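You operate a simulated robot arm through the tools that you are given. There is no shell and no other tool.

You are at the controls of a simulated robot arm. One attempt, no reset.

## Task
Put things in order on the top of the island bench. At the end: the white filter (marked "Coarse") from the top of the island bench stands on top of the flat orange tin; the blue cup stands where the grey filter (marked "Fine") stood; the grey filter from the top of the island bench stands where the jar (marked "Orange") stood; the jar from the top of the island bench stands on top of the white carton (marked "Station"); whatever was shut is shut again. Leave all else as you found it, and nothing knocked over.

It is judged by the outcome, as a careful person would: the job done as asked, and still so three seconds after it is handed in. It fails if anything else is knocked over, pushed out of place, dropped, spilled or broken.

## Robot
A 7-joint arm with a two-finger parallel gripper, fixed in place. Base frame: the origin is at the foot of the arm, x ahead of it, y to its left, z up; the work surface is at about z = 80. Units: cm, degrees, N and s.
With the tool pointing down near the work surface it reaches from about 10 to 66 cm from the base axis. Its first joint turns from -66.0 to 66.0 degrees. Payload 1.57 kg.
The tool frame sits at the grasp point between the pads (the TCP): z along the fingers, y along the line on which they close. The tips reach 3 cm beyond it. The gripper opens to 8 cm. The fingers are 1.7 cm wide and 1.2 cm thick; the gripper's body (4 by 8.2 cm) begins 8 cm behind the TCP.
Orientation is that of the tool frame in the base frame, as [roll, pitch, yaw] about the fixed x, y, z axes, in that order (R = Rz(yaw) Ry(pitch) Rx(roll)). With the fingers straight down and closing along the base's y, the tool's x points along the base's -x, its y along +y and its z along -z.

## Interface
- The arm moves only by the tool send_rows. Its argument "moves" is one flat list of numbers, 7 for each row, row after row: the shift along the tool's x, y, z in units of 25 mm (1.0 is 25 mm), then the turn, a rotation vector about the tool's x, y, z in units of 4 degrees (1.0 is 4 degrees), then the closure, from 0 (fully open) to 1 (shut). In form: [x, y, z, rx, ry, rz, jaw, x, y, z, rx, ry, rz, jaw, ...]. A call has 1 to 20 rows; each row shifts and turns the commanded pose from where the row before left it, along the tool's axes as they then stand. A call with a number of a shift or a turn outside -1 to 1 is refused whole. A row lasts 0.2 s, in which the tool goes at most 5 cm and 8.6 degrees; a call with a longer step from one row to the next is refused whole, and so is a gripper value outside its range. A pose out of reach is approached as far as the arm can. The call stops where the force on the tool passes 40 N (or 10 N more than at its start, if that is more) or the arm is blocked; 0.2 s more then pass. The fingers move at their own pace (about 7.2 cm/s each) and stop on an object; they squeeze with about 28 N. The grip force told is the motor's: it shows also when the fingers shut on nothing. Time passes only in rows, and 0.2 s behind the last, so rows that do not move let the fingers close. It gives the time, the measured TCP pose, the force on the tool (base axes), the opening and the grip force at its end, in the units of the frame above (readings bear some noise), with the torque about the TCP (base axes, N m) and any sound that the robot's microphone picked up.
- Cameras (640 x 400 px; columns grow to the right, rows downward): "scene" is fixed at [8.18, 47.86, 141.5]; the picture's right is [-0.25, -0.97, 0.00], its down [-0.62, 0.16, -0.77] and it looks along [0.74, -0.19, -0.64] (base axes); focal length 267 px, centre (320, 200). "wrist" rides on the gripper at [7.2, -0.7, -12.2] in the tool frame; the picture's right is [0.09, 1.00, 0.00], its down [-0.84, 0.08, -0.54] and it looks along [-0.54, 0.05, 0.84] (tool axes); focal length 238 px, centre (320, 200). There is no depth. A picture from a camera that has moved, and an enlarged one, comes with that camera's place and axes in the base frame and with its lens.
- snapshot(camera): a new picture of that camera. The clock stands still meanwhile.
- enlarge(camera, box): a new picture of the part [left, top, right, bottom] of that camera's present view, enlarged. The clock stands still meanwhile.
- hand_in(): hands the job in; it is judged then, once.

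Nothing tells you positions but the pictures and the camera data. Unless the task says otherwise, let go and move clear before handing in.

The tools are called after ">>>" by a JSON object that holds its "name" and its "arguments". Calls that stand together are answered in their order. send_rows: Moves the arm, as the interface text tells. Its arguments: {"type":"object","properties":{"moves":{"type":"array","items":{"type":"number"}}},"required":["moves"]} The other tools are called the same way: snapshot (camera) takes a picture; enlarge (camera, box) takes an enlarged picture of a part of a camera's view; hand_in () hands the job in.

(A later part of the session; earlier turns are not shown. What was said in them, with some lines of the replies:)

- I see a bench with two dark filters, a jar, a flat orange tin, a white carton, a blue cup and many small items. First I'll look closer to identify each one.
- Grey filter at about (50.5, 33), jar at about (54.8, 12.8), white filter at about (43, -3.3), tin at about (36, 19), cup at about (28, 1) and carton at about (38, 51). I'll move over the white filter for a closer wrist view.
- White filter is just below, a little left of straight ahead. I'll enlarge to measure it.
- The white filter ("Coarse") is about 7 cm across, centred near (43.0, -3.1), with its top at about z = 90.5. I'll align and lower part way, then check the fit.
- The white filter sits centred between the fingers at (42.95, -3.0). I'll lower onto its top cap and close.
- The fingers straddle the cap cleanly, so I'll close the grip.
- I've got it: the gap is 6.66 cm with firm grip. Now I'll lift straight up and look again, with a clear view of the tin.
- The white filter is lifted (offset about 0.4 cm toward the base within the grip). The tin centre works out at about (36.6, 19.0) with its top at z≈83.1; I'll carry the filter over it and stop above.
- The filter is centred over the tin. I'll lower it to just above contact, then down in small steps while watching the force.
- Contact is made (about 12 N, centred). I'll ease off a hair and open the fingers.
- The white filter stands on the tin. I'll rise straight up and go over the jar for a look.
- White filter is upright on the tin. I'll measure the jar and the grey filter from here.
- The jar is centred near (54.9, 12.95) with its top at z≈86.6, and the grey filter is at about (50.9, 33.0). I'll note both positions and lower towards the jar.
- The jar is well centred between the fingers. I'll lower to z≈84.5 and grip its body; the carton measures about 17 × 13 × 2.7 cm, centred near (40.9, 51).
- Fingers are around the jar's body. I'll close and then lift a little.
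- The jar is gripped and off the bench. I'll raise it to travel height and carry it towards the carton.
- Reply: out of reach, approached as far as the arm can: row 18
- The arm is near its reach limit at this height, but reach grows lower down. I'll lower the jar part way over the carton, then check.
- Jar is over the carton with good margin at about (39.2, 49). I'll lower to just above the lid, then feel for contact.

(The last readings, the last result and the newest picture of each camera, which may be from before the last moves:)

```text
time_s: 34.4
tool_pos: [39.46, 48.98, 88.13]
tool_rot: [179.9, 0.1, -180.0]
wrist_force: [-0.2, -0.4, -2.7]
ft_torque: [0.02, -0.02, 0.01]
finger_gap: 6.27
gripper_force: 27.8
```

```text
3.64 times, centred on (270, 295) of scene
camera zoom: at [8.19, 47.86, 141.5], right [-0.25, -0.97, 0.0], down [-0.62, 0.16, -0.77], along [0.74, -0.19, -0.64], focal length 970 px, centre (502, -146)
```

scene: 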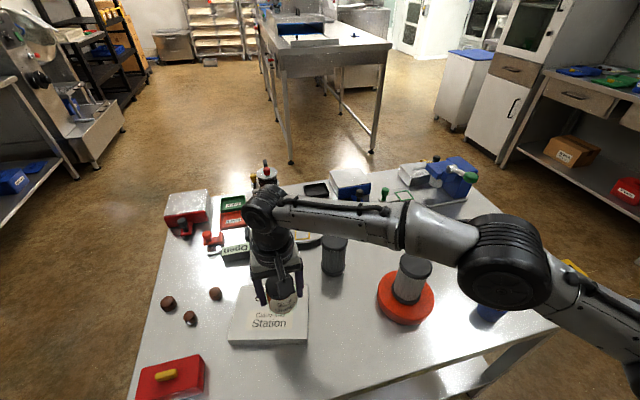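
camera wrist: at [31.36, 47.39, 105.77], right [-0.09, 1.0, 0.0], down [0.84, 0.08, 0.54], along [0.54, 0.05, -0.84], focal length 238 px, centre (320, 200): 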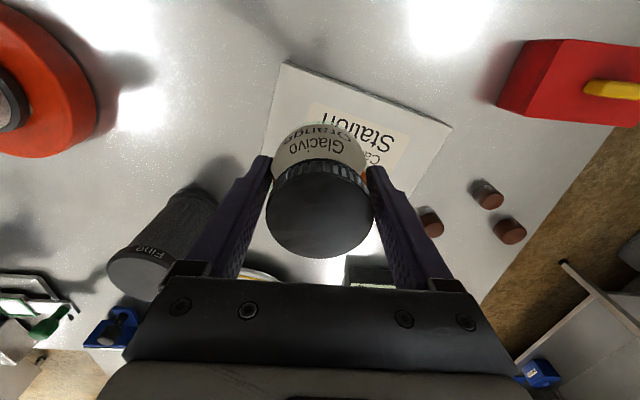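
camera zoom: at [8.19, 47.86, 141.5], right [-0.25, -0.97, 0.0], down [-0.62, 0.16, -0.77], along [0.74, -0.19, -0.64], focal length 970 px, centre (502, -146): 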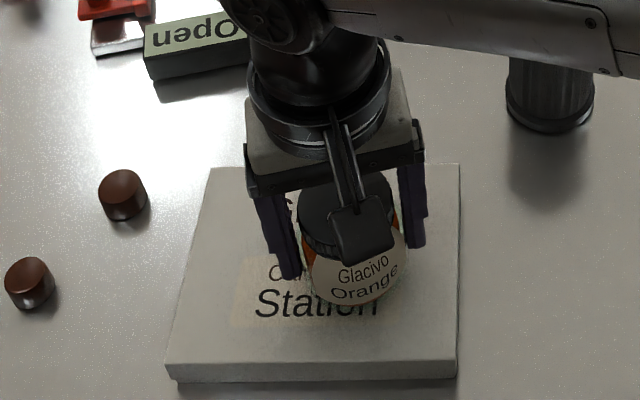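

>>> {"name": "send_rows", "arguments": {"moves": [0, 0, 0.1, 0, 0, 0, 1, 0, 0, 0.1, 0, 0, 0, 1, 0, 0, 0, 0, 0, 0, 1]}}

```text
time_s: 35.2
tool_pos: [39.55, 49.02, 87.65]
tool_rot: [179.9, 0.1, -179.9]
wrist_force: [0.6, -0.4, -2.9]
ft_torque: [0.01, 0.01, 0.01]
finger_gap: 6.29
gripper_force: 28.2
```

>>> {"name": "send_rows", "arguments": {"moves": [0, 0, 0.06, 0, 0, 0, 1, 0, 0, 0.06, 0, 0, 0, 1, 0, 0, 0, 0, 0, 0, 1]}}

```text
time_s: 36.0
tool_pos: [39.34, 49.13, 87.4]
tool_rot: [179.9, 0.1, -179.9]
wrist_force: [0.0, -1.2, 1.8]
ft_torque: [-0.17, 0.04, 0.02]
finger_gap: 6.29
gripper_force: 28.4
```

The weight is now carried by the carton. I'll open the fingers.

>>> {"name": "send_rows", "arguments": {"moves": [0, 0, 0, 0, 0, 0, 0.5, 0, 0, 0, 0, 0, 0, 0, 0, 0, 0, 0, 0, 0, 0, 0, 0, 0, 0, 0, 0, 0]}}

>>> {"name": "snapshot", "arguments": {"camera": "wrist"}}

>>> {"name": "enlarge", "arguments": {"camera": "scene", "box": [210, 240, 330, 350]}}

```text
time_s: 37.0
tool_pos: [39.33, 48.94, 87.24]
tool_rot: [-180.0, 0.1, -180.0]
wrist_force: [0.7, 0.1, 0.2]
ft_torque: [-0.03, 0.01, 0.04]
finger_gap: 7.97
gripper_force: 0.2
```

```text
taken
camera wrist: at [32.2, 48.36, 99.51], right [-0.09, 1.0, 0.0], down [0.84, 0.08, 0.54], along [0.54, 0.05, -0.84], focal length 238 px, centre (320, 200)
```

wrist: 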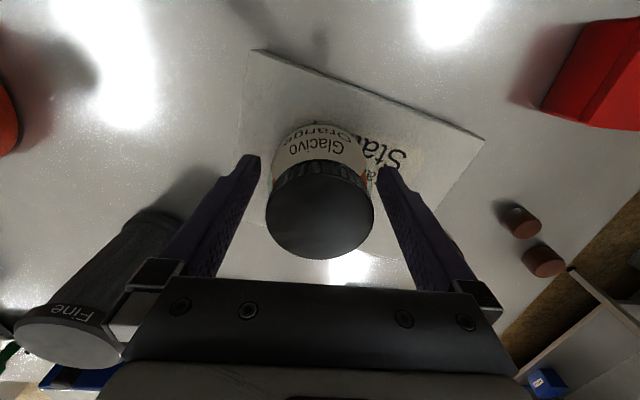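

```text
3.64 times, centred on (270, 295) of scene
camera zoom: at [8.18, 47.86, 141.5], right [-0.25, -0.97, 0.0], down [-0.62, 0.16, -0.77], along [0.74, -0.19, -0.64], focal length 970 px, centre (502, -146)
```

zoom: 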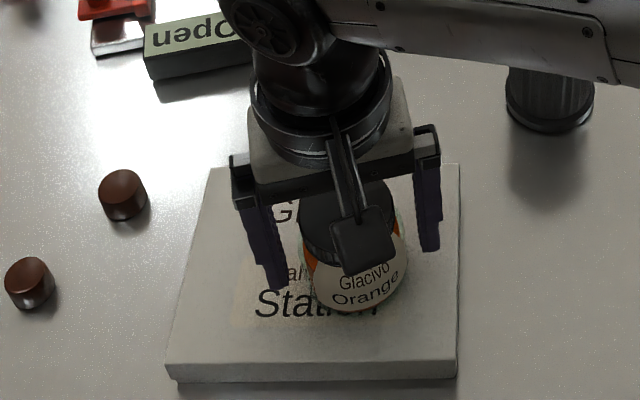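

The jar stands on the carton. I'll rise straight up, then travel towards the grey filter.

>>> {"name": "send_rows", "arguments": {"moves": [0, 0, -0.5, 0, 0, 0, 0, 0, 0, -0.8, 0, 0, 0, 0, 0, 0, -0.8, 0, 0, 0, 0, 0, 0, -0.8, 0, 0, 0, 0, 0, 0, -0.8, 0, 0, 0, 0, 0, 0, -0.6, 0, 0, 0, 0, 0, 0, 0, 0, 0, 0, 0]}}

>>> {"name": "snapshot", "arguments": {"camera": "wrist"}}

```text
time_s: 38.6
tool_pos: [39.29, 49.14, 98.23]
tool_rot: [179.9, 0.2, -179.8]
wrist_force: [0.1, -0.7, 0.2]
ft_torque: [0.01, -0.01, -0.01]
finger_gap: 7.97
gripper_force: 0.1
```

```text
taken
camera wrist: at [32.14, 48.43, 110.35], right [-0.09, 1.0, 0.0], down [0.84, 0.08, 0.54], along [0.54, 0.05, -0.84], focal length 238 px, centre (320, 200)
```

wrist: 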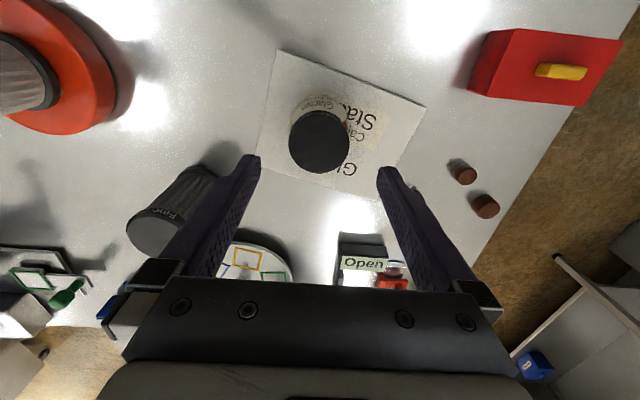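

Jar is upright on the carton. Moving above the grey filter.

>>> {"name": "send_rows", "arguments": {"moves": [-0.4, -0.72, -0.2, 0, 0, 0, 0, -0.5, -0.72, -0.27, 0, 0, 0, 0, -0.5, -0.72, -0.27, 0, 0, 0, 0, -0.5, -0.72, -0.27, 0, 0, 0, 0, -0.5, -0.72, -0.27, 0, 0, 0, 0, -0.5, -0.72, -0.27, 0, 0, 0, 0, -0.5, -0.72, -0.27, 0, 0, 0, 0, -0.5, -0.72, -0.27, 0, 0, 0, 0, -0.5, -0.72, -0.27, 0, 0, 0, 0, 0, 0, 0, 0, 0, 0, 0]}}

>>> {"name": "snapshot", "arguments": {"camera": "wrist"}}

>>> {"name": "enlarge", "arguments": {"camera": "wrist", "box": [240, 60, 400, 160]}}

>>> {"name": "snapshot", "arguments": {"camera": "scene"}}

```text
time_s: 40.8
tool_pos: [50.45, 32.87, 104.07]
tool_rot: [180.0, 0.1, -179.9]
wrist_force: [0.8, 0.9, 0.8]
ft_torque: [-0.01, -0.01, 0.0]
finger_gap: 7.99
gripper_force: 0.0
```

```text
taken
camera wrist: at [43.31, 32.21, 116.31], right [-0.09, 1.0, 0.0], down [0.84, 0.08, 0.54], along [0.54, 0.05, -0.84], focal length 238 px, centre (320, 200)
```

wrist: 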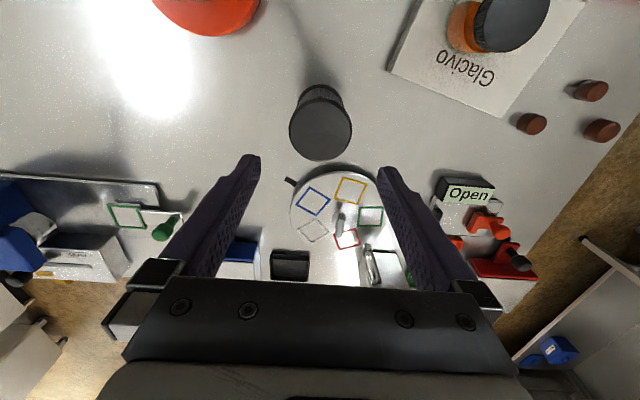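

```text
4.00 times, centred on (320, 110) of wrist
camera zoom: at [43.31, 32.21, 116.31], right [-0.09, 1.0, 0.0], down [0.84, 0.08, 0.54], along [0.54, 0.05, -0.84], focal length 953 px, centre (320, 560)
```

zoom: 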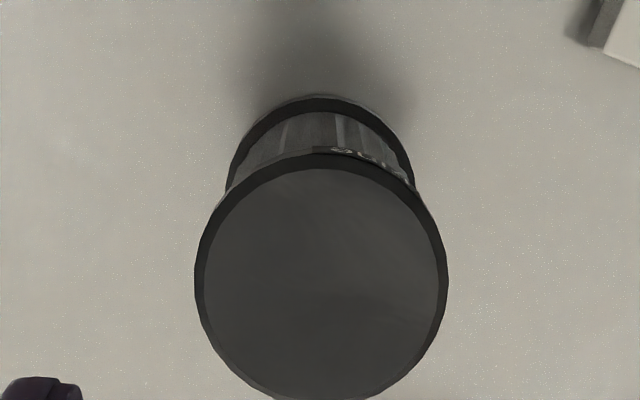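

```text
taken
```

scene: 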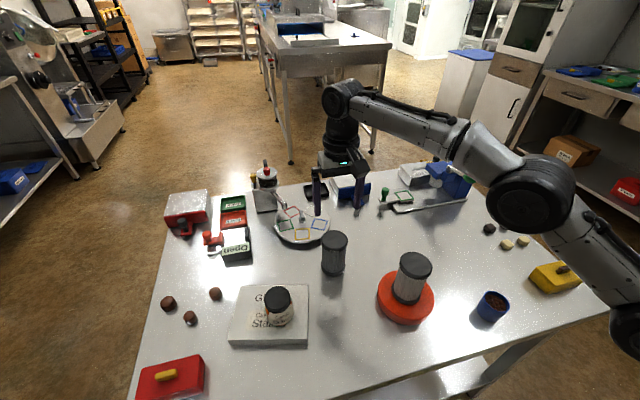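

The grey filter ("Fine") is at about (50.75, 32.9). I'll lower to just above it and check the alignment.

>>> {"name": "send_rows", "arguments": {"moves": [-0.1, 0, 0.6, 0, 0, 0, 0, 0, 0, 0.6, 0, 0, 0, 0, 0, 0, 0.6, 0, 0, 0, 0, 0, 0, 0.6, 0, 0, 0, 0, 0, 0, 0.6, 0, 0, 0, 0, 0, 0, 0.6, 0, 0, 0, 0, 0, 0, 0, 0, 0, 0, 0]}}

>>> {"name": "enlarge", "arguments": {"camera": "wrist", "box": [240, 80, 400, 210]}}

>>> {"name": "enlarge", "arguments": {"camera": "scene", "box": [270, 180, 400, 290]}}

```text
time_s: 42.4
tool_pos: [50.63, 32.87, 94.98]
tool_rot: [180.0, 0.2, -179.9]
wrist_force: [-0.3, 0.6, -0.3]
ft_torque: [0.02, 0.02, 0.02]
finger_gap: 8.0
gripper_force: 0.0
```

```text
3.08 times, centred on (320, 145) of wrist
camera zoom: at [43.49, 32.14, 107.17], right [-0.09, 1.0, 0.0], down [0.84, 0.08, 0.54], along [0.54, 0.05, -0.84], focal length 733 px, centre (320, 369)
```

zoom: 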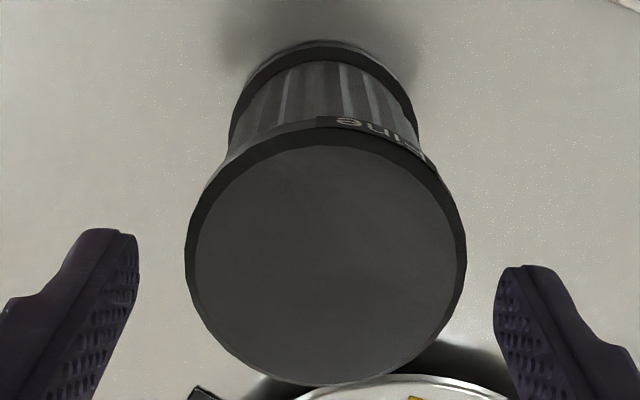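

```text
3.64 times, centred on (335, 235) of scene
camera zoom: at [8.18, 47.86, 141.5], right [-0.25, -0.97, 0.0], down [-0.62, 0.16, -0.77], along [0.74, -0.19, -0.64], focal length 970 px, centre (266, 73)
```

zoom: 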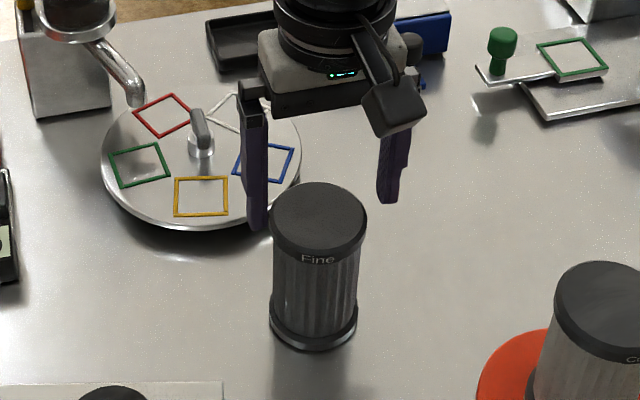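

Aligned. Lowering onto the cap and gripping.

>>> {"name": "send_rows", "arguments": {"moves": [0, 0.03, 0.64, 0, 0, 0, 0, 0, 0, 0.64, 0, 0, 0, 0, 0, 0, 0.64, 0, 0, 0, 0, 0, 0, 0.64, 0, 0, 0, 0, 0, 0, 0, 0, 0, 0, 0, 0, 0, 0, 0, 0, 0, 0.12, 0, 0, 0, 0, 0, 0, 1, 0, 0, 0, 0, 0, 0, 1, 0, 0, 0, 0, 0, 0, 1]}}

>>> {"name": "snapshot", "arguments": {"camera": "wrist"}}

>>> {"name": "enlarge", "arguments": {"camera": "scene", "box": [270, 180, 400, 290]}}

```text
time_s: 44.4
tool_pos: [50.67, 32.94, 88.72]
tool_rot: [179.9, 0.1, -180.0]
wrist_force: [-0.3, 0.0, -0.1]
ft_torque: [0.03, -0.04, 0.01]
finger_gap: 6.66
gripper_force: 27.6
```

```text
taken
camera wrist: at [43.47, 32.22, 100.86], right [-0.09, 1.0, 0.0], down [0.84, 0.08, 0.54], along [0.54, 0.05, -0.84], focal length 238 px, centre (320, 200)
```

wrist: 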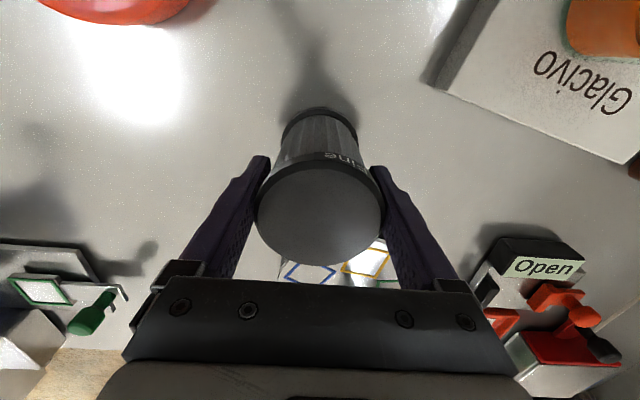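

```text
3.64 times, centred on (335, 235) of scene
camera zoom: at [8.18, 47.86, 141.5], right [-0.25, -0.97, 0.0], down [-0.62, 0.16, -0.77], along [0.74, -0.19, -0.64], focal length 970 px, centre (266, 73)
```

zoom: 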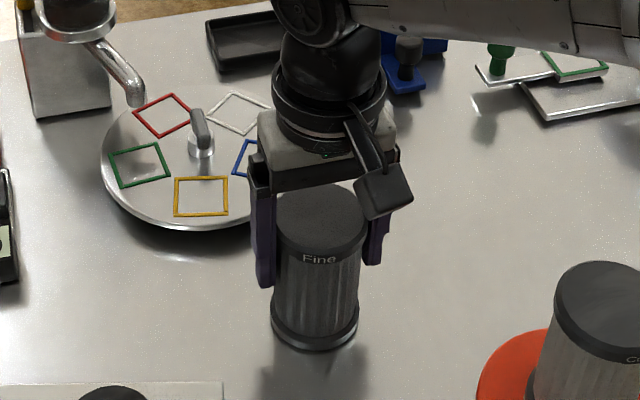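

Gripped. I'll lift it and carry it over to where the jar stood, at (54.9, 12.95).

>>> {"name": "send_rows", "arguments": {"moves": [0, 0, -0.3, 0, 0, 0, 1, 0, 0, -0.6, 0, 0, 0, 1, 0, 0, -0.8, 0, 0, 0, 1, 0, 0, -0.8, 0, 0, 0, 1, 0, 0, -0.8, 0, 0, 0, 1, 0, 0, -0.8, 0, 0, 0, 1, 0, 0, -0.7, 0, 0, 0, 1, -0.168, -0.798, 0, 0, 0, 0, 1, -0.168, -0.798, 0, 0, 0, 0, 1, -0.168, -0.798, 0, 0, 0, 0, 1, -0.168, -0.798, 0, 0, 0, 0, 1, -0.168, -0.798, 0, 0, 0, 0, 1, -0.168, -0.798, 0, 0, 0, 0, 1, -0.168, -0.798, 0, 0, 0, 0, 1, -0.168, -0.798, 0, 0, 0, 0, 1, -0.168, -0.798, 0, 0, 0, 0, 1, -0.168, -0.798, 0, 0, 0, 0, 1, 0, 0, 0, 0, 0, 0, 1]}}

>>> {"name": "snapshot", "arguments": {"camera": "wrist"}}

>>> {"name": "snapshot", "arguments": {"camera": "scene"}}

```text
time_s: 48.2
tool_pos: [54.94, 12.77, 100.43]
tool_rot: [179.9, 0.1, -179.9]
wrist_force: [1.0, 0.7, -0.3]
ft_torque: [0.03, 0.02, -0.01]
finger_gap: 6.67
gripper_force: 27.9
```

```text
taken
camera wrist: at [47.73, 12.11, 112.64], right [-0.09, 1.0, 0.0], down [0.84, 0.08, 0.54], along [0.54, 0.05, -0.84], focal length 238 px, centre (320, 200)
```

wrist: 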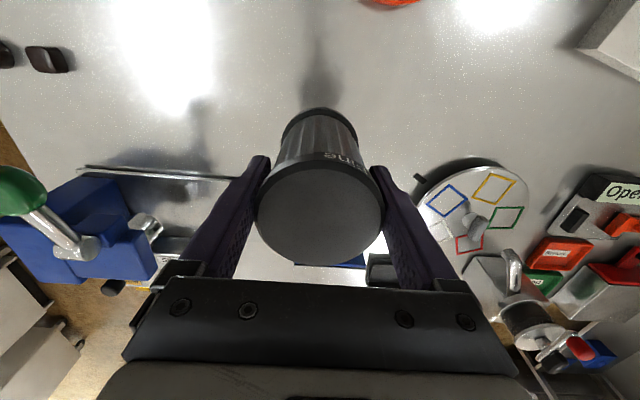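

```text
taken
```

scene: 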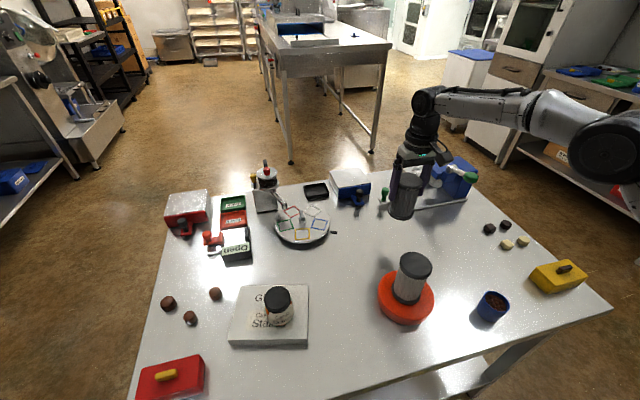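

Now above the jar's old spot. Lowering to just above the bench.

>>> {"name": "send_rows", "arguments": {"moves": [0, 0.06, 0.6, 0, 0, 0, 1, 0, 0, 0.7, 0, 0, 0, 1, 0, 0, 0.7, 0, 0, 0, 1, 0, 0, 0.7, 0, 0, 0, 1, 0, 0, 0.7, 0, 0, 0, 1, 0, 0, 0.6, 0, 0, 0, 1, 0, 0, 0.4, 0, 0, 0, 1, 0, 0, 0, 0, 0, 0, 1]}}

>>> {"name": "enlarge", "arguments": {"camera": "scene", "box": [340, 170, 460, 270]}}

```text
time_s: 50.0
tool_pos: [54.95, 13.16, 89.62]
tool_rot: [180.0, 0.0, -179.9]
wrist_force: [1.1, 0.1, -1.8]
ft_torque: [-0.02, 0.01, 0.0]
finger_gap: 6.7
gripper_force: 27.7
```

```text
4.00 times, centred on (400, 220) of scene
camera zoom: at [8.19, 47.86, 141.5], right [-0.25, -0.97, 0.0], down [-0.62, 0.16, -0.77], along [0.74, -0.19, -0.64], focal length 1067 px, centre (0, 120)
```

zoom: 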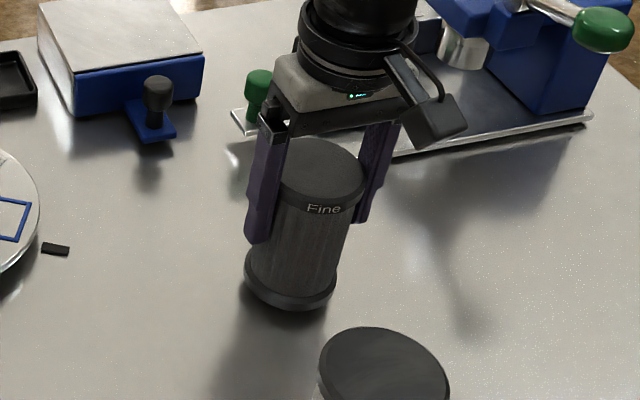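

>>> {"name": "send_rows", "arguments": {"moves": [0, 0, 0.1, 0, 0, 0, 1, 0, 0, 0.1, 0, 0, 0, 1, 0, 0, 0.1, 0, 0, 0, 1, 0, 0, 0, 0, 0, 0, 1]}}

```text
time_s: 51.0
tool_pos: [54.95, 13.21, 88.89]
tool_rot: [-179.9, 0.1, -179.8]
wrist_force: [-0.9, 0.7, -0.2]
ft_torque: [0.01, 0.0, -0.01]
finger_gap: 6.67
gripper_force: 28.3
```

>>> {"name": "send_rows", "arguments": {"moves": [0, -0.06, 0.05, 0, 0, 0, 1, 0, 0, 0.05, 0, 0, 0, 1, 0, 0, 0, 0, 0, 0, 1]}}

```text
time_s: 51.8
tool_pos: [55.0, 13.0, 88.68]
tool_rot: [179.9, 0.2, 180.0]
wrist_force: [-1.3, 1.7, 4.5]
ft_torque: [0.0, 0.17, -0.05]
finger_gap: 6.68
gripper_force: 28.1
```

Contact is made with about 5 N of support. Opening the fingers.

>>> {"name": "send_rows", "arguments": {"moves": [0, 0, 0, 0, 0, 0, 0.5, 0, 0, 0, 0, 0, 0, 0, 0, 0, 0, 0, 0, 0, 0, 0, 0, 0, 0, 0, 0, 0]}}

>>> {"name": "snapshot", "arguments": {"camera": "wrist"}}

>>> {"name": "enlarge", "arguments": {"camera": "scene", "box": [340, 170, 460, 270]}}

```text
time_s: 52.8
tool_pos: [54.88, 13.05, 88.58]
tool_rot: [179.9, 0.1, -180.0]
wrist_force: [0.7, -0.3, -0.2]
ft_torque: [0.03, 0.02, -0.02]
finger_gap: 8.02
gripper_force: 0.0
```

```text
taken
camera wrist: at [47.76, 12.31, 100.78], right [-0.09, 1.0, 0.0], down [0.84, 0.08, 0.54], along [0.54, 0.05, -0.84], focal length 238 px, centre (320, 200)
```

wrist: 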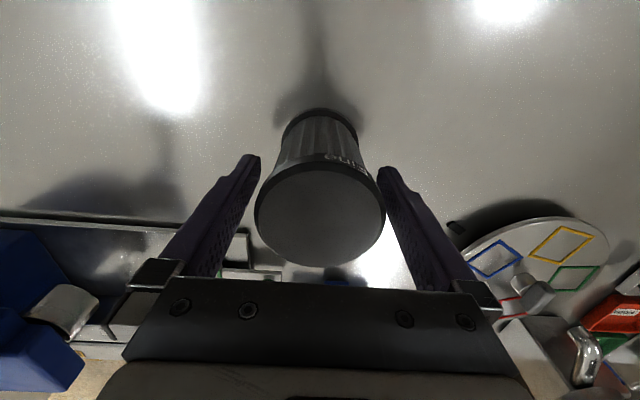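

```text
4.00 times, centred on (400, 220) of scene
camera zoom: at [8.18, 47.86, 141.5], right [-0.25, -0.97, 0.0], down [-0.62, 0.16, -0.77], along [0.74, -0.19, -0.64], focal length 1067 px, centre (0, 120)
```

zoom: 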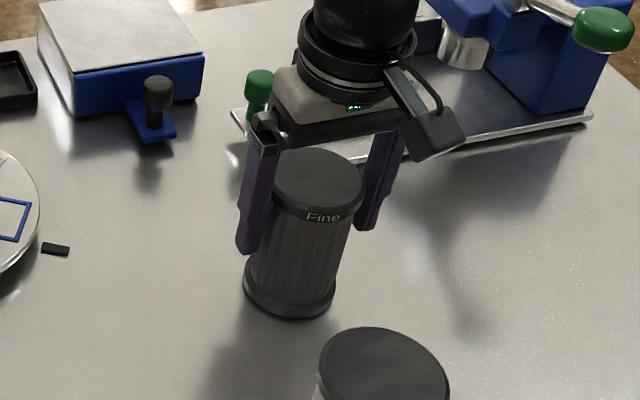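

Grey filter stands where the jar was. I'll rise and go over the blue cup.

>>> {"name": "send_rows", "arguments": {"moves": [0, 0, -0.5, 0, 0, 0, 0, 0, 0, -0.8, 0, 0, 0, 0, 0, 0, -0.8, 0, 0, 0, 0, 0, 0, -0.8, 0, 0, 0, 0, 0, 0, -0.8, 0, 0, 0, 0, 0, 0, -0.8, 0, 0, 0, 0, 0, 0, -0.8, 0, 0, 0, 0, 0, 0, -0.8, 0, 0, 0, 0, 0, 0, 0, 0, 0, 0, 0]}}

>>> {"name": "send_rows", "arguments": {"moves": [0.883, -0.407, 0, 0, 0, 0, 0, 0.883, -0.407, 0, 0, 0, 0, 0, 0.883, -0.407, 0, 0, 0, 0, 0, 0.883, -0.407, 0, 0, 0, 0, 0, 0.883, -0.407, 0, 0, 0, 0, 0, 0.883, -0.407, 0, 0, 0, 0, 0, 0.883, -0.407, 0, 0, 0, 0, 0, 0.883, -0.407, 0, 0, 0, 0, 0, 0.883, -0.407, 0, 0, 0, 0, 0, 0.883, -0.407, 0, 0, 0, 0, 0, 0.883, -0.407, 0, 0, 0, 0, 0, 0.883, -0.407, 0, 0, 0, 0, 0, 0, 0, 0, 0, 0, 0, 0]}}

>>> {"name": "snapshot", "arguments": {"camera": "wrist"}}

>>> {"name": "snapshot", "arguments": {"camera": "scene"}}

>>> {"name": "enlarge", "arguments": {"camera": "scene", "box": [450, 265, 530, 345]}}

>>> {"name": "enlarge", "arguments": {"camera": "wrist", "box": [250, 40, 390, 160]}}

```text
time_s: 54.8
tool_pos: [55.04, 12.93, 103.92]
tool_rot: [-180.0, 0.1, -179.9]
wrist_force: [0.8, -0.3, -0.2]
ft_torque: [0.02, 0.0, 0.0]
finger_gap: 7.97
gripper_force: 0.0
```

```text
time_s: 57.6
tool_pos: [28.28, 0.67, 103.83]
tool_rot: [180.0, 0.0, -179.8]
wrist_force: [0.0, -0.3, -0.2]
ft_torque: [-0.02, 0.0, 0.02]
finger_gap: 8.02
gripper_force: 0.1
```

```text
taken
camera wrist: at [21.15, -0.02, 116.01], right [-0.09, 1.0, 0.0], down [0.84, 0.08, 0.54], along [0.54, 0.05, -0.84], focal length 238 px, centre (320, 200)
```

wrist: 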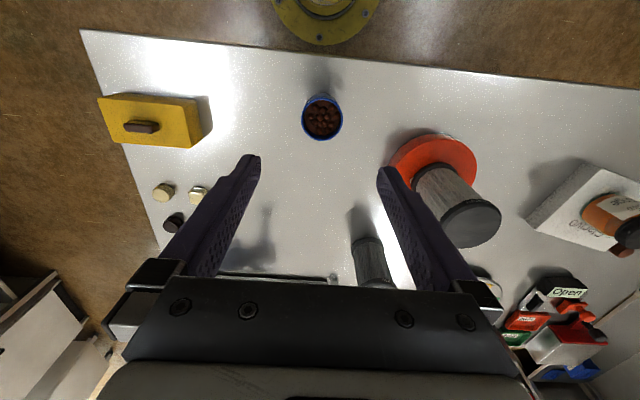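

```text
taken
```

scene: 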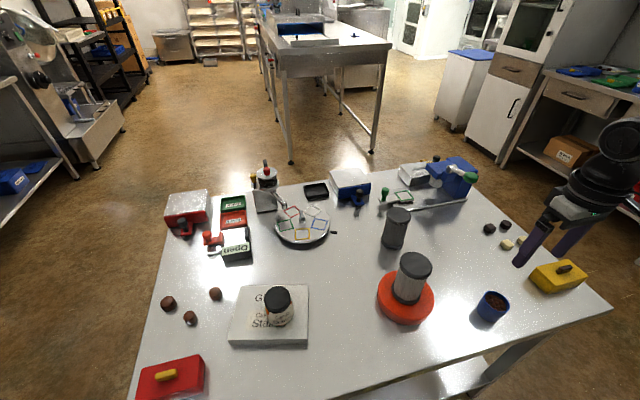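

```text
5.00 times, centred on (490, 305) of scene
camera zoom: at [8.18, 47.86, 141.5], right [-0.25, -0.97, 0.0], down [-0.62, 0.16, -0.77], along [0.74, -0.19, -0.64], focal length 1334 px, centre (-530, -325)
```

zoom: 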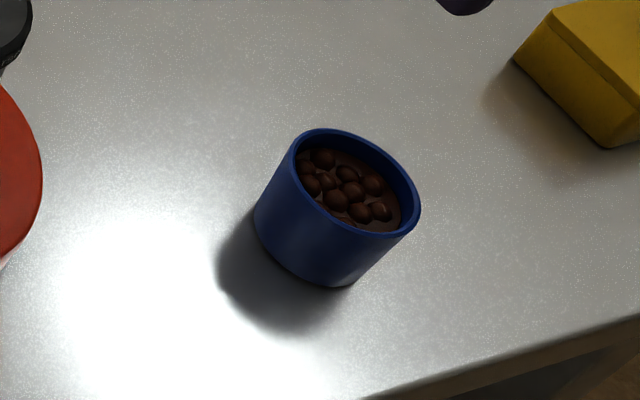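

```text
3.33 times, centred on (320, 100) of wrist
camera zoom: at [21.15, -0.02, 116.01], right [-0.09, 1.0, 0.0], down [0.84, 0.08, 0.54], along [0.54, 0.05, -0.84], focal length 794 px, centre (320, 533)
```

zoom: 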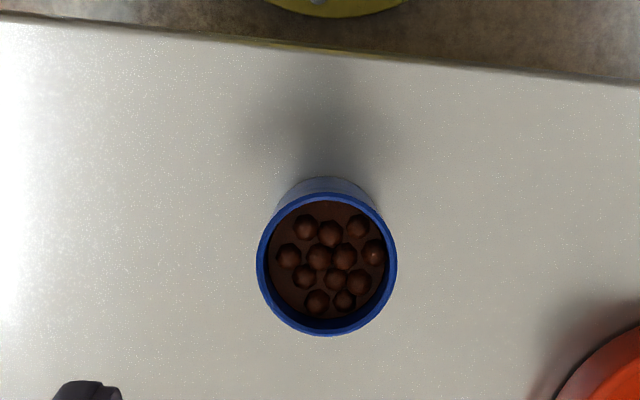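

The blue cup (open, with beans in it) is at about (28.85, 0.95) with its rim at z≈85. I'll align over it and lower to just above the rim.

>>> {"name": "send_rows", "arguments": {"moves": [-0.12, 0.06, 0.6, 0, 0, 0, 0, -0.11, 0.06, 0.7, 0, 0, 0, 0, 0, 0, 0.7, 0, 0, 0, 0, 0, 0, 0.7, 0, 0, 0, 0, 0, 0, 0.7, 0, 0, 0, 0, 0, 0, 0.7, 0, 0, 0, 0, 0, 0, 0.7, 0, 0, 0, 0, 0, 0, 0.6, 0, 0, 0, 0, 0, 0, 0, 0, 0, 0, 0]}}

>>> {"name": "enlarge", "arguments": {"camera": "wrist", "box": [230, 60, 410, 240]}}

>>> {"name": "enlarge", "arguments": {"camera": "scene", "box": [430, 235, 550, 345]}}

```text
time_s: 59.6
tool_pos: [28.97, 0.96, 90.32]
tool_rot: [-180.0, 0.1, -179.9]
wrist_force: [0.3, -0.4, 0.4]
ft_torque: [0.0, 0.0, 0.02]
finger_gap: 7.97
gripper_force: 0.1
```

```text
2.22 times, centred on (320, 150) of wrist
camera zoom: at [21.75, 0.28, 102.53], right [-0.09, 1.0, 0.0], down [0.84, 0.08, 0.54], along [0.54, 0.05, -0.84], focal length 530 px, centre (320, 311)
```

zoom: 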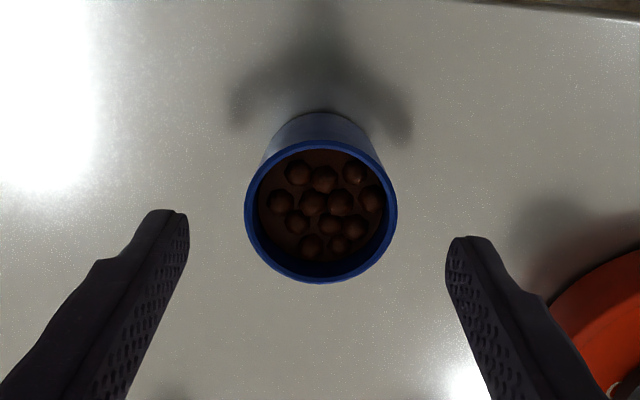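

```text
3.64 times, centred on (490, 290) of scene
camera zoom: at [8.18, 47.86, 141.5], right [-0.25, -0.97, 0.0], down [-0.62, 0.16, -0.77], along [0.74, -0.19, -0.64], focal length 970 px, centre (-298, -127)
```

zoom: 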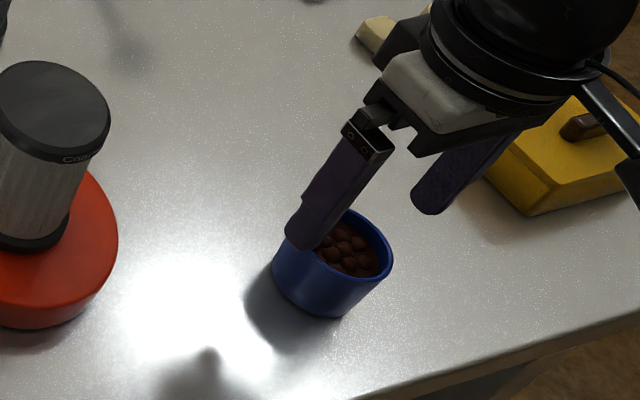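

The cup is centred between the open fingers. I'll lower around it and close gently.

>>> {"name": "send_rows", "arguments": {"moves": [0, 0, 0.63, 0, 0, 0, 0, 0, 0, 0.63, 0, 0, 0, 0, 0, 0, 0.63, 0, 0, 0, 0, 0, 0, 0.63, 0, 0, 0, 0, 0, 0, 0, 0, 0, 0, 0, 0, 0, 0, 0, 0, 0, 0.15, 0, 0, 0, 0, 0, 0, 0.28, 0, 0, 0, 0, 0, 0, 0.31, 0, 0, 0, 0, 0, 0, 1, 0, 0, 0, 0, 0, 0, 1]}}

>>> {"name": "snapshot", "arguments": {"camera": "wrist"}}

>>> {"name": "enlarge", "arguments": {"camera": "scene", "box": [430, 235, 550, 345]}}

```text
time_s: 61.8
tool_pos: [28.95, 0.94, 84.17]
tool_rot: [179.9, 0.1, -179.8]
wrist_force: [-0.5, -0.1, 0.7]
ft_torque: [0.0, 0.01, 0.0]
finger_gap: 5.25
gripper_force: 27.4
```

```text
taken
camera wrist: at [21.78, 0.25, 96.29], right [-0.09, 1.0, 0.0], down [0.84, 0.08, 0.54], along [0.54, 0.05, -0.84], focal length 238 px, centre (320, 200)
```

wrist: 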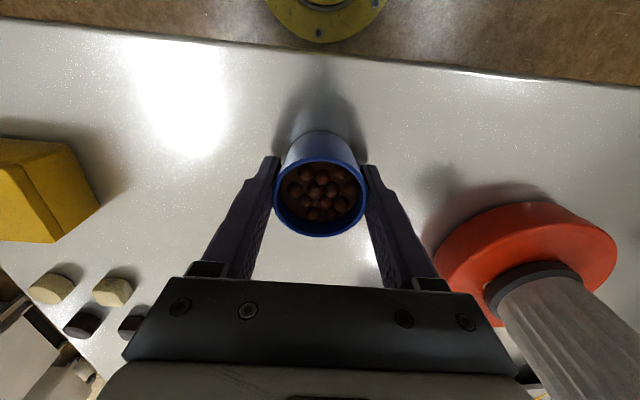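

```text
3.64 times, centred on (490, 290) of scene
camera zoom: at [8.18, 47.86, 141.5], right [-0.25, -0.97, 0.0], down [-0.62, 0.16, -0.77], along [0.74, -0.19, -0.64], focal length 970 px, centre (-298, -127)
```

zoom: 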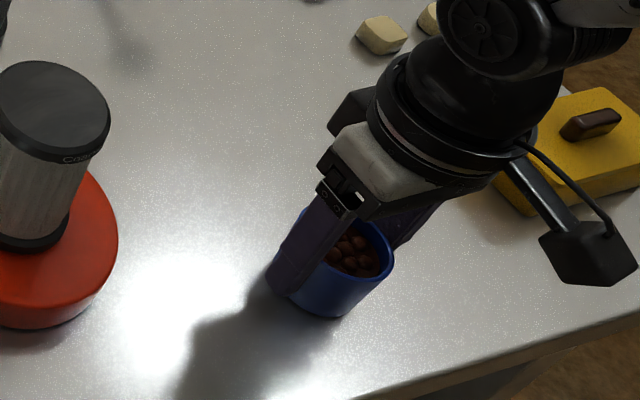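

Gripped at 5.25 cm. I'll lift slowly, checking that the cup stays level.

>>> {"name": "send_rows", "arguments": {"moves": [0, 0, -0.1, 0, 0, 0, 1, 0, 0, -0.2, 0, 0, 0, 1, 0, 0, -0.3, 0, 0, 0, 1, 0, 0, -0.2, 0, 0, 0, 1, 0, 0, 0, 0, 0, 0, 1]}}

>>> {"name": "enlarge", "arguments": {"camera": "scene", "box": [430, 235, 550, 345]}}

>>> {"name": "enlarge", "arguments": {"camera": "wrist", "box": [230, 100, 410, 260]}}

```text
time_s: 63.0
tool_pos: [28.99, 1.09, 85.98]
tool_rot: [-180.0, 0.2, -179.9]
wrist_force: [-0.2, -0.5, -1.3]
ft_torque: [-0.04, -0.02, 0.0]
finger_gap: 5.23
gripper_force: 28.0
```

```text
3.64 times, centred on (490, 290) of scene
camera zoom: at [8.18, 47.86, 141.5], right [-0.25, -0.97, 0.0], down [-0.62, 0.16, -0.77], along [0.74, -0.19, -0.64], focal length 970 px, centre (-298, -127)
```

zoom: 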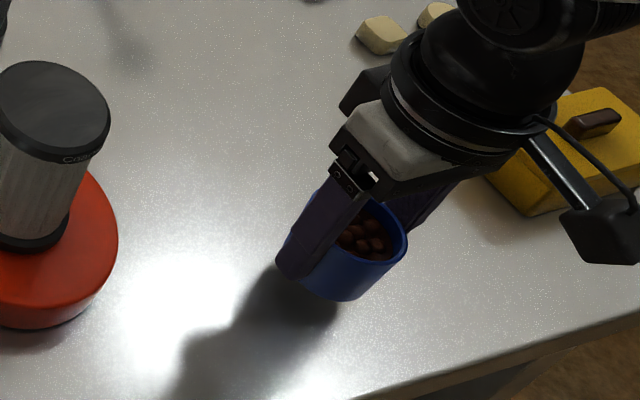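

```text
2.50 times, centred on (320, 180) of wrist
camera zoom: at [21.83, 0.3, 98.23], right [-0.09, 1.0, 0.0], down [0.84, 0.08, 0.54], along [0.54, 0.05, -0.84], focal length 596 px, centre (320, 250)
```

zoom: 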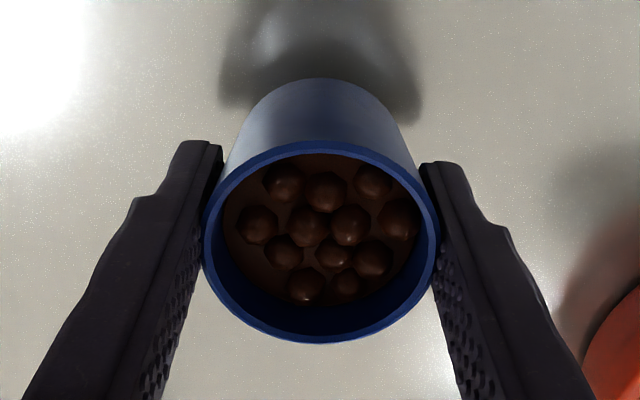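

Level and secure. Raising to travel height, then carrying it smoothly to where the grey filter stood.

>>> {"name": "send_rows", "arguments": {"moves": [0, 0, -0.3, 0, 0, 0, 1, 0, 0, -0.5, 0, 0, 0, 1, 0, 0, -0.5, 0, 0, 0, 1, 0, 0, -0.5, 0, 0, 0, 1, 0, 0, -0.5, 0, 0, 0, 1, 0, 0, -0.5, 0, 0, 0, 1, 0, 0, -0.5, 0, 0, 0, 1, 0, 0, -0.5, 0, 0, 0, 1, 0, 0, -0.5, 0, 0, 0, 1, 0, 0, -0.5, 0, 0, 0, 1, 0, 0, -0.5, 0, 0, 0, 1, 0, 0, -0.5, 0, 0, 0, 1, 0, 0, -0.5, 0, 0, 0, 1, 0, 0, -0.5, 0, 0, 0, 1, 0, 0, -0.4, 0, 0, 0, 1, 0, 0, -0.2, 0, 0, 0, 1, 0, 0, 0, 0, 0, 0, 1]}}

>>> {"name": "send_rows", "arguments": {"moves": [-0.2, 0.3, 0, 0, 0, 0, 1, -0.34, 0.5, 0, 0, 0, 0, 1, -0.476, 0.7, 0, 0, 0, 0, 1, -0.476, 0.7, 0, 0, 0, 0, 1, -0.476, 0.7, 0, 0, 0, 0, 1, -0.476, 0.7, 0, 0, 0, 0, 1, -0.476, 0.7, 0, 0, 0, 0, 1, -0.476, 0.7, 0, 0, 0, 0, 1, -0.476, 0.7, 0, 0, 0, 0, 1, -0.476, 0.7, 0, 0, 0, 0, 1, -0.476, 0.7, 0, 0, 0, 0, 1, -0.476, 0.7, 0, 0, 0, 0, 1, -0.476, 0.7, 0, 0, 0, 0, 1, -0.476, 0.7, 0, 0, 0, 0, 1, -0.476, 0.7, 0, 0, 0, 0, 1, -0.476, 0.7, 0, 0, 0, 0, 1, -0.476, 0.7, 0, 0, 0, 0, 1, -0.476, 0.7, 0, 0, 0, 0, 1, -0.34, 0.5, 0, 0, 0, 0, 1, -0.18, 0.27, 0, 0, 0, 0, 1]}}

>>> {"name": "snapshot", "arguments": {"camera": "wrist"}}

>>> {"name": "snapshot", "arguments": {"camera": "scene"}}

```text
time_s: 66.6
tool_pos: [28.88, 1.03, 104.54]
tool_rot: [-180.0, 0.2, -179.9]
wrist_force: [0.6, 0.2, -2.0]
ft_torque: [0.01, -0.01, 0.03]
finger_gap: 5.23
gripper_force: 27.8
```

```text
time_s: 70.8
tool_pos: [50.68, 32.96, 104.65]
tool_rot: [-180.0, 0.1, -180.0]
wrist_force: [-0.7, 0.2, 0.0]
ft_torque: [0.0, 0.0, -0.01]
finger_gap: 5.24
gripper_force: 27.9
```

```text
taken
camera wrist: at [43.45, 32.31, 116.77], right [-0.09, 1.0, 0.0], down [0.84, 0.08, 0.54], along [0.54, 0.05, -0.84], focal length 238 px, centre (320, 200)
```

wrist: 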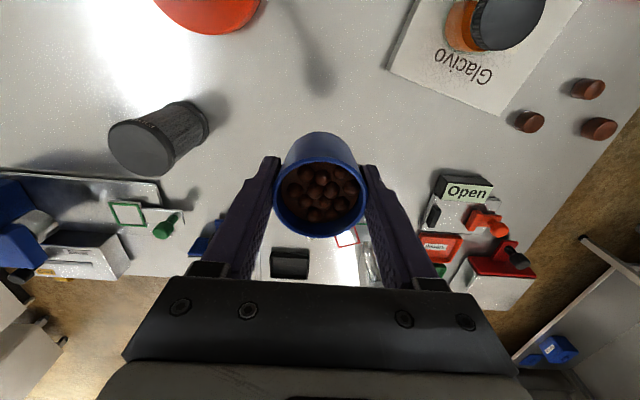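

```text
taken
```

scene: 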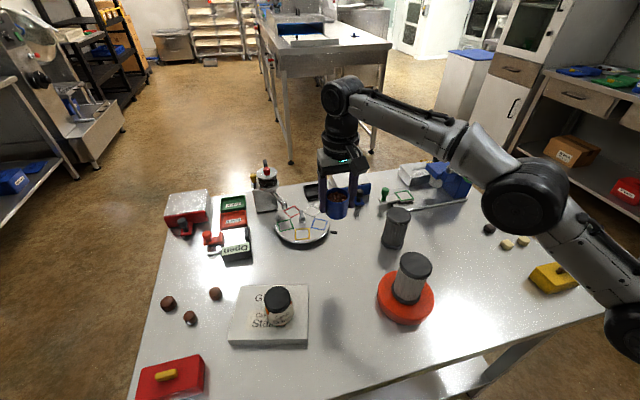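

The cup is level over the grey filter's old spot (50.65, 32.9). Lowering smoothly.

>>> {"name": "send_rows", "arguments": {"moves": [0, 0, 0.3, 0, 0, 0, 1, 0, 0, 0.5, 0, 0, 0, 1, 0, 0, 0.5, 0, 0, 0, 1, 0, 0, 0.5, 0, 0, 0, 1, 0, 0, 0.5, 0, 0, 0, 1, 0, 0, 0.5, 0, 0, 0, 1, 0, 0, 0.5, 0, 0, 0, 1, 0, 0, 0.5, 0, 0, 0, 1, 0, 0, 0.5, 0, 0, 0, 1, 0, 0, 0.5, 0, 0, 0, 1, 0, 0, 0.5, 0, 0, 0, 1, 0, 0, 0.5, 0, 0, 0, 1, 0, 0, 0.5, 0, 0, 0, 1, 0, 0, 0.5, 0, 0, 0, 1, 0, 0, 0.5, 0, 0, 0, 1, 0, 0, 0.3, 0, 0, 0, 1, 0, 0, 0.15, 0, 0, 0, 1, 0, 0, 0, 0, 0, 0, 1]}}

>>> {"name": "enlarge", "arguments": {"camera": "scene", "box": [270, 180, 400, 290]}}

>>> {"name": "snapshot", "arguments": {"camera": "wrist"}}

```text
time_s: 74.6
tool_pos: [50.63, 32.93, 85.32]
tool_rot: [-180.0, 0.2, -179.8]
wrist_force: [-0.4, 0.0, -1.1]
ft_torque: [0.02, 0.0, 0.01]
finger_gap: 5.24
gripper_force: 28.2
```

```text
3.64 times, centred on (335, 235) of scene
camera zoom: at [8.18, 47.86, 141.5], right [-0.25, -0.97, 0.0], down [-0.62, 0.16, -0.77], along [0.74, -0.19, -0.64], focal length 970 px, centre (266, 73)
```

zoom: 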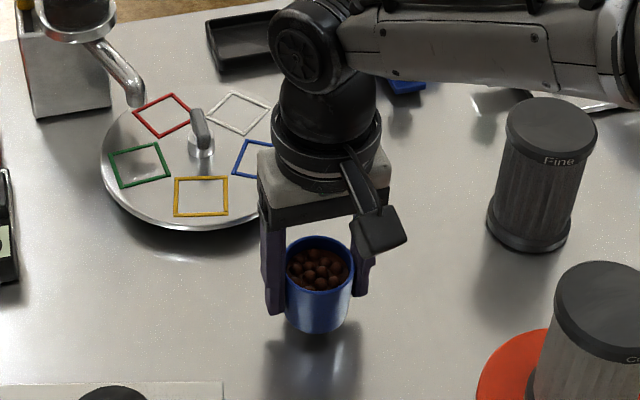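

```text
taken
camera wrist: at [43.49, 32.25, 97.46], right [-0.09, 1.0, 0.0], down [0.84, 0.08, 0.54], along [0.54, 0.05, -0.84], focal length 238 px, centre (320, 200)
```

wrist: 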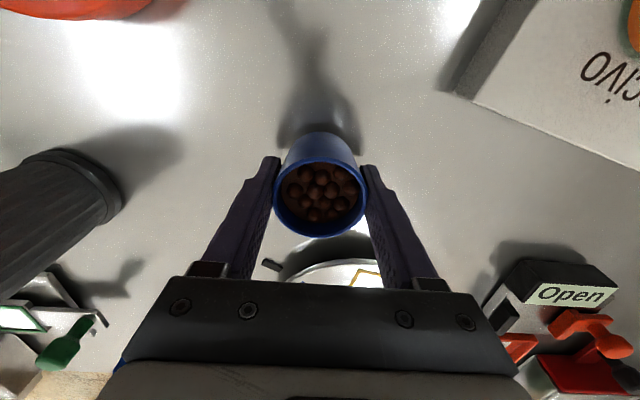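

>>> {"name": "send_rows", "arguments": {"moves": [0, 0, 0.1, 0, 0, 0, 1, 0, 0, 0.1, 0, 0, 0, 1, 0, 0, 0.1, 0, 0, 0, 1, 0, 0, 0.08, 0, 0, 0, 1, 0, 0, 0, 0, 0, 0, 1]}}

```text
time_s: 75.8
tool_pos: [50.66, 32.92, 84.18]
tool_rot: [-180.0, 0.0, -179.8]
wrist_force: [0.6, 0.0, -0.7]
ft_torque: [0.0, -0.04, 0.01]
finger_gap: 5.22
gripper_force: 28.2
```

>>> {"name": "send_rows", "arguments": {"moves": [0, 0, 0.05, 0, 0, 0, 1, 0, 0, 0, 0, 0, 0, 1]}}

```text
time_s: 76.4
tool_pos: [50.65, 33.07, 84.15]
tool_rot: [180.0, 0.1, -179.9]
wrist_force: [-0.6, -0.2, -2.1]
ft_torque: [-0.01, 0.02, 0.0]
finger_gap: 5.26
gripper_force: 28.1
```

>>> {"name": "send_rows", "arguments": {"moves": [0, 0, 0.04, 0, 0, 0, 1, 0, 0, 0, 0, 0, 0, 1]}}

>>> {"name": "enlarge", "arguments": {"camera": "scene", "box": [310, 225, 360, 275]}}

```text
time_s: 77.0
tool_pos: [50.74, 32.9, 84.02]
tool_rot: [180.0, 0.1, -179.9]
wrist_force: [0.5, 0.0, 1.4]
ft_torque: [-0.02, 0.03, 0.03]
finger_gap: 5.24
gripper_force: 27.8
```

```text
8.00 times, centred on (335, 250) of scene
camera zoom: at [8.18, 47.86, 141.5], right [-0.25, -0.97, 0.0], down [-0.62, 0.16, -0.77], along [0.74, -0.19, -0.64], focal length 2135 px, centre (200, -200)
```

zoom: 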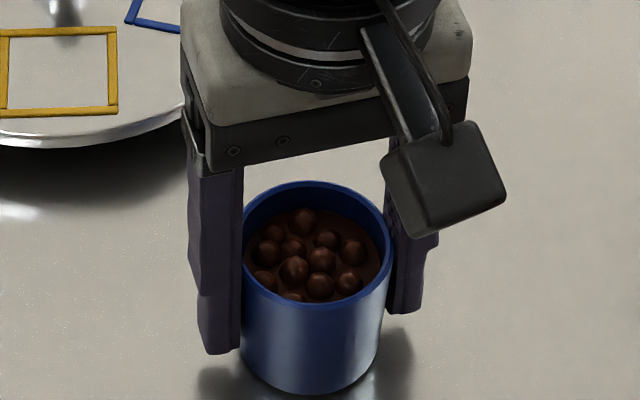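

The cup is touching down and the bench now carries it. Opening the fingers.

>>> {"name": "send_rows", "arguments": {"moves": [0, 0, 0, 0, 0, 0, 0.32, 0, 0, 0, 0, 0, 0, 0.25, 0, 0, 0, 0, 0, 0, 0.12, 0, 0, 0, 0, 0, 0, 0, 0, 0, 0, 0, 0, 0, 0]}}

>>> {"name": "enlarge", "arguments": {"camera": "scene", "box": [300, 215, 370, 285]}}

>>> {"name": "snapshot", "arguments": {"camera": "wrist"}}

```text
time_s: 78.2
tool_pos: [50.6, 32.97, 84.08]
tool_rot: [-180.0, 0.2, -179.9]
wrist_force: [-0.2, 0.0, 0.0]
ft_torque: [-0.01, -0.03, 0.02]
finger_gap: 7.99
gripper_force: 0.0
```

```text
5.71 times, centred on (335, 250) of scene
camera zoom: at [8.18, 47.86, 141.5], right [-0.25, -0.97, 0.0], down [-0.62, 0.16, -0.77], along [0.74, -0.19, -0.64], focal length 1525 px, centre (234, -86)
```

zoom: 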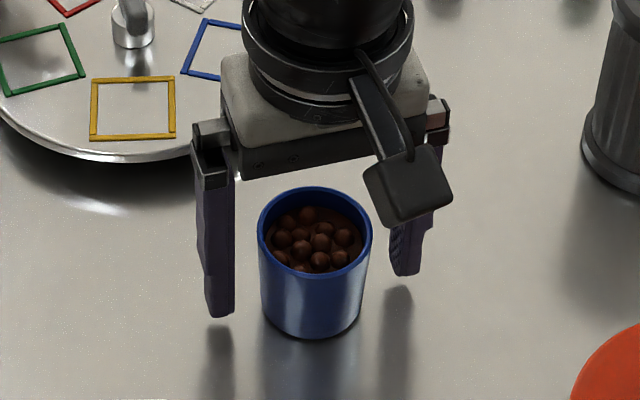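

```text
taken
camera wrist: at [43.5, 32.27, 96.23], right [-0.09, 1.0, 0.0], down [0.84, 0.08, 0.54], along [0.54, 0.05, -0.84], focal length 238 px, centre (320, 200)
```

wrist: 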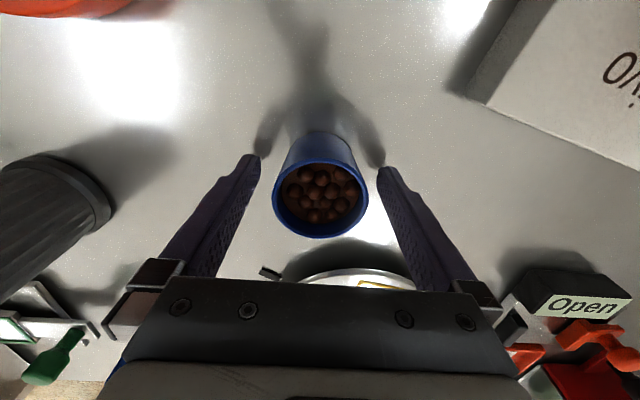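

The cup stands. I'll rise straight up and move clear towards the start pose, then check everything.

>>> {"name": "send_rows", "arguments": {"moves": [0, 0, -0.4, 0, 0, 0, 0, 0, 0, -0.7, 0, 0, 0, 0, 0, 0, -0.8, 0, 0, 0, 0, 0, 0, -0.8, 0, 0, 0, 0, 0, 0, -0.8, 0, 0, 0, 0, 0, 0, -0.8, 0, 0, 0, 0, 0, 0, -0.8, 0, 0, 0, 0, 0, 0, -0.8, 0, 0, 0, 0, 0, 0, -0.8, 0, 0, 0, 0, 0, 0, -0.8, 0, 0, 0, 0, 0, 0, 0, 0, 0, 0, 0]}}

>>> {"name": "send_rows", "arguments": {"moves": [0.25, -0.7, -0.4, 0, 0, 0, 0, 0.25, -0.7, -0.4, 0, 0, 0, 0, 0.25, -0.7, -0.4, 0, 0, 0, 0, 0.25, -0.7, -0.4, 0, 0, 0, 0, 0.25, -0.7, -0.4, 0, 0, 0, 0, 0.25, -0.7, -0.4, 0, 0, 0, 0, 0.25, -0.7, -0.4, 0, 0, 0, 0, 0.25, -0.7, -0.2, 0, 0, 0, 0, 0.25, -0.7, 0, 0, 0, 0, 0, 0.25, -0.7, 0, 0, 0, 0, 0, 0, 0, 0, 0, 0, 0, 0]}}

>>> {"name": "snapshot", "arguments": {"camera": "scene"}}

>>> {"name": "snapshot", "arguments": {"camera": "wrist"}}

>>> {"name": "enlarge", "arguments": {"camera": "scene", "box": [220, 190, 460, 350]}}

```text
time_s: 80.6
tool_pos: [50.69, 33.08, 102.77]
tool_rot: [-180.0, 0.0, -179.9]
wrist_force: [0.8, 0.8, -0.2]
ft_torque: [0.01, -0.01, 0.01]
finger_gap: 7.96
gripper_force: 0.1
```

```text
time_s: 83.0
tool_pos: [44.38, 15.52, 110.06]
tool_rot: [-180.0, 0.1, -179.9]
wrist_force: [-0.8, -0.1, -0.8]
ft_torque: [0.02, -0.05, -0.01]
finger_gap: 7.99
gripper_force: 0.2
```

```text
taken
```

scene: 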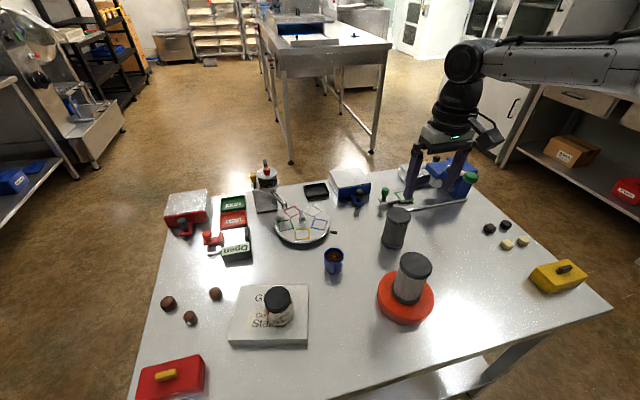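

```text
taken
camera wrist: at [37.28, 14.89, 122.33], right [-0.09, 1.0, 0.0], down [0.84, 0.08, 0.54], along [0.54, 0.05, -0.84], focal length 238 px, centre (320, 200)
```

wrist: 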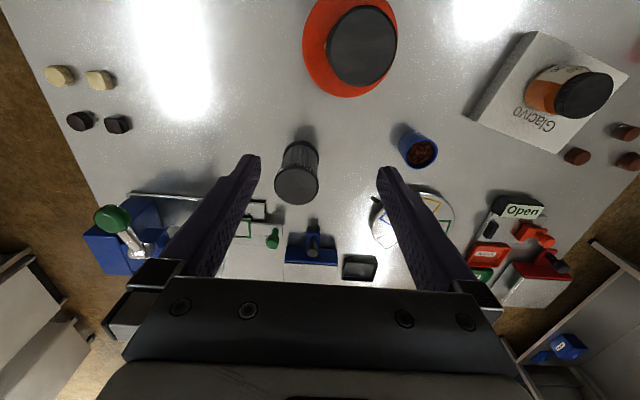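

```text
2.50 times, centred on (340, 270) of scene
camera zoom: at [8.18, 47.86, 141.5], right [-0.25, -0.97, 0.0], down [-0.62, 0.16, -0.77], along [0.74, -0.19, -0.64], focal length 667 px, centre (270, 25)
```

zoom: 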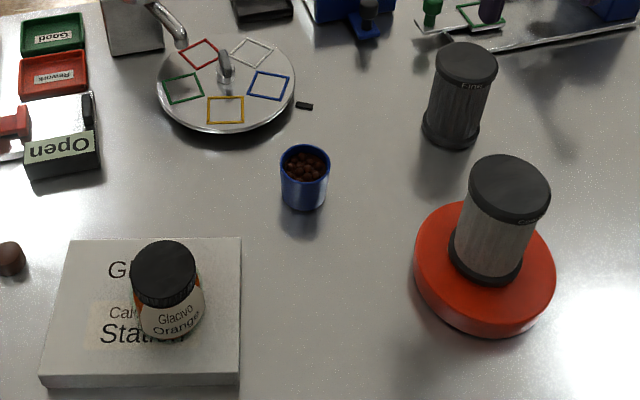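

All four moves look right: the white filter is on the tin, the jar on the carton, the grey filter at the jar's old spot, and the blue cup (beans intact) at the grey filter's old spot. Everything else is as it was and the arm is clear, so I'm handing in.

>>> {"name": "hand_in", "arguments": {}}

```text
The job is handed in.
```

I made all four moves and handed the job in. The last pictures showed everything standing upright and the arm clear; I haven't been told the verdict.

- **White filter ("Coarse"):** it stands centred on the flat orange tin.
- **Jar ("Orange"):** it stands on the white carton ("Station"). It is about 2.5 cm off the carton's centre because the centre was near the limit of the arm's reach, but its base is still well inside the edges.
- **Grey filter ("Fine"):** it stands where the jar stood, within a few millimetres by my measurements.
- **Blue cup:** it stands where the grey filter stood, also within a few millimetres, with its beans still inside.

I opened nothing, so there was nothing to shut again. In the last pictures the other things on the bench looked as they did at the start.
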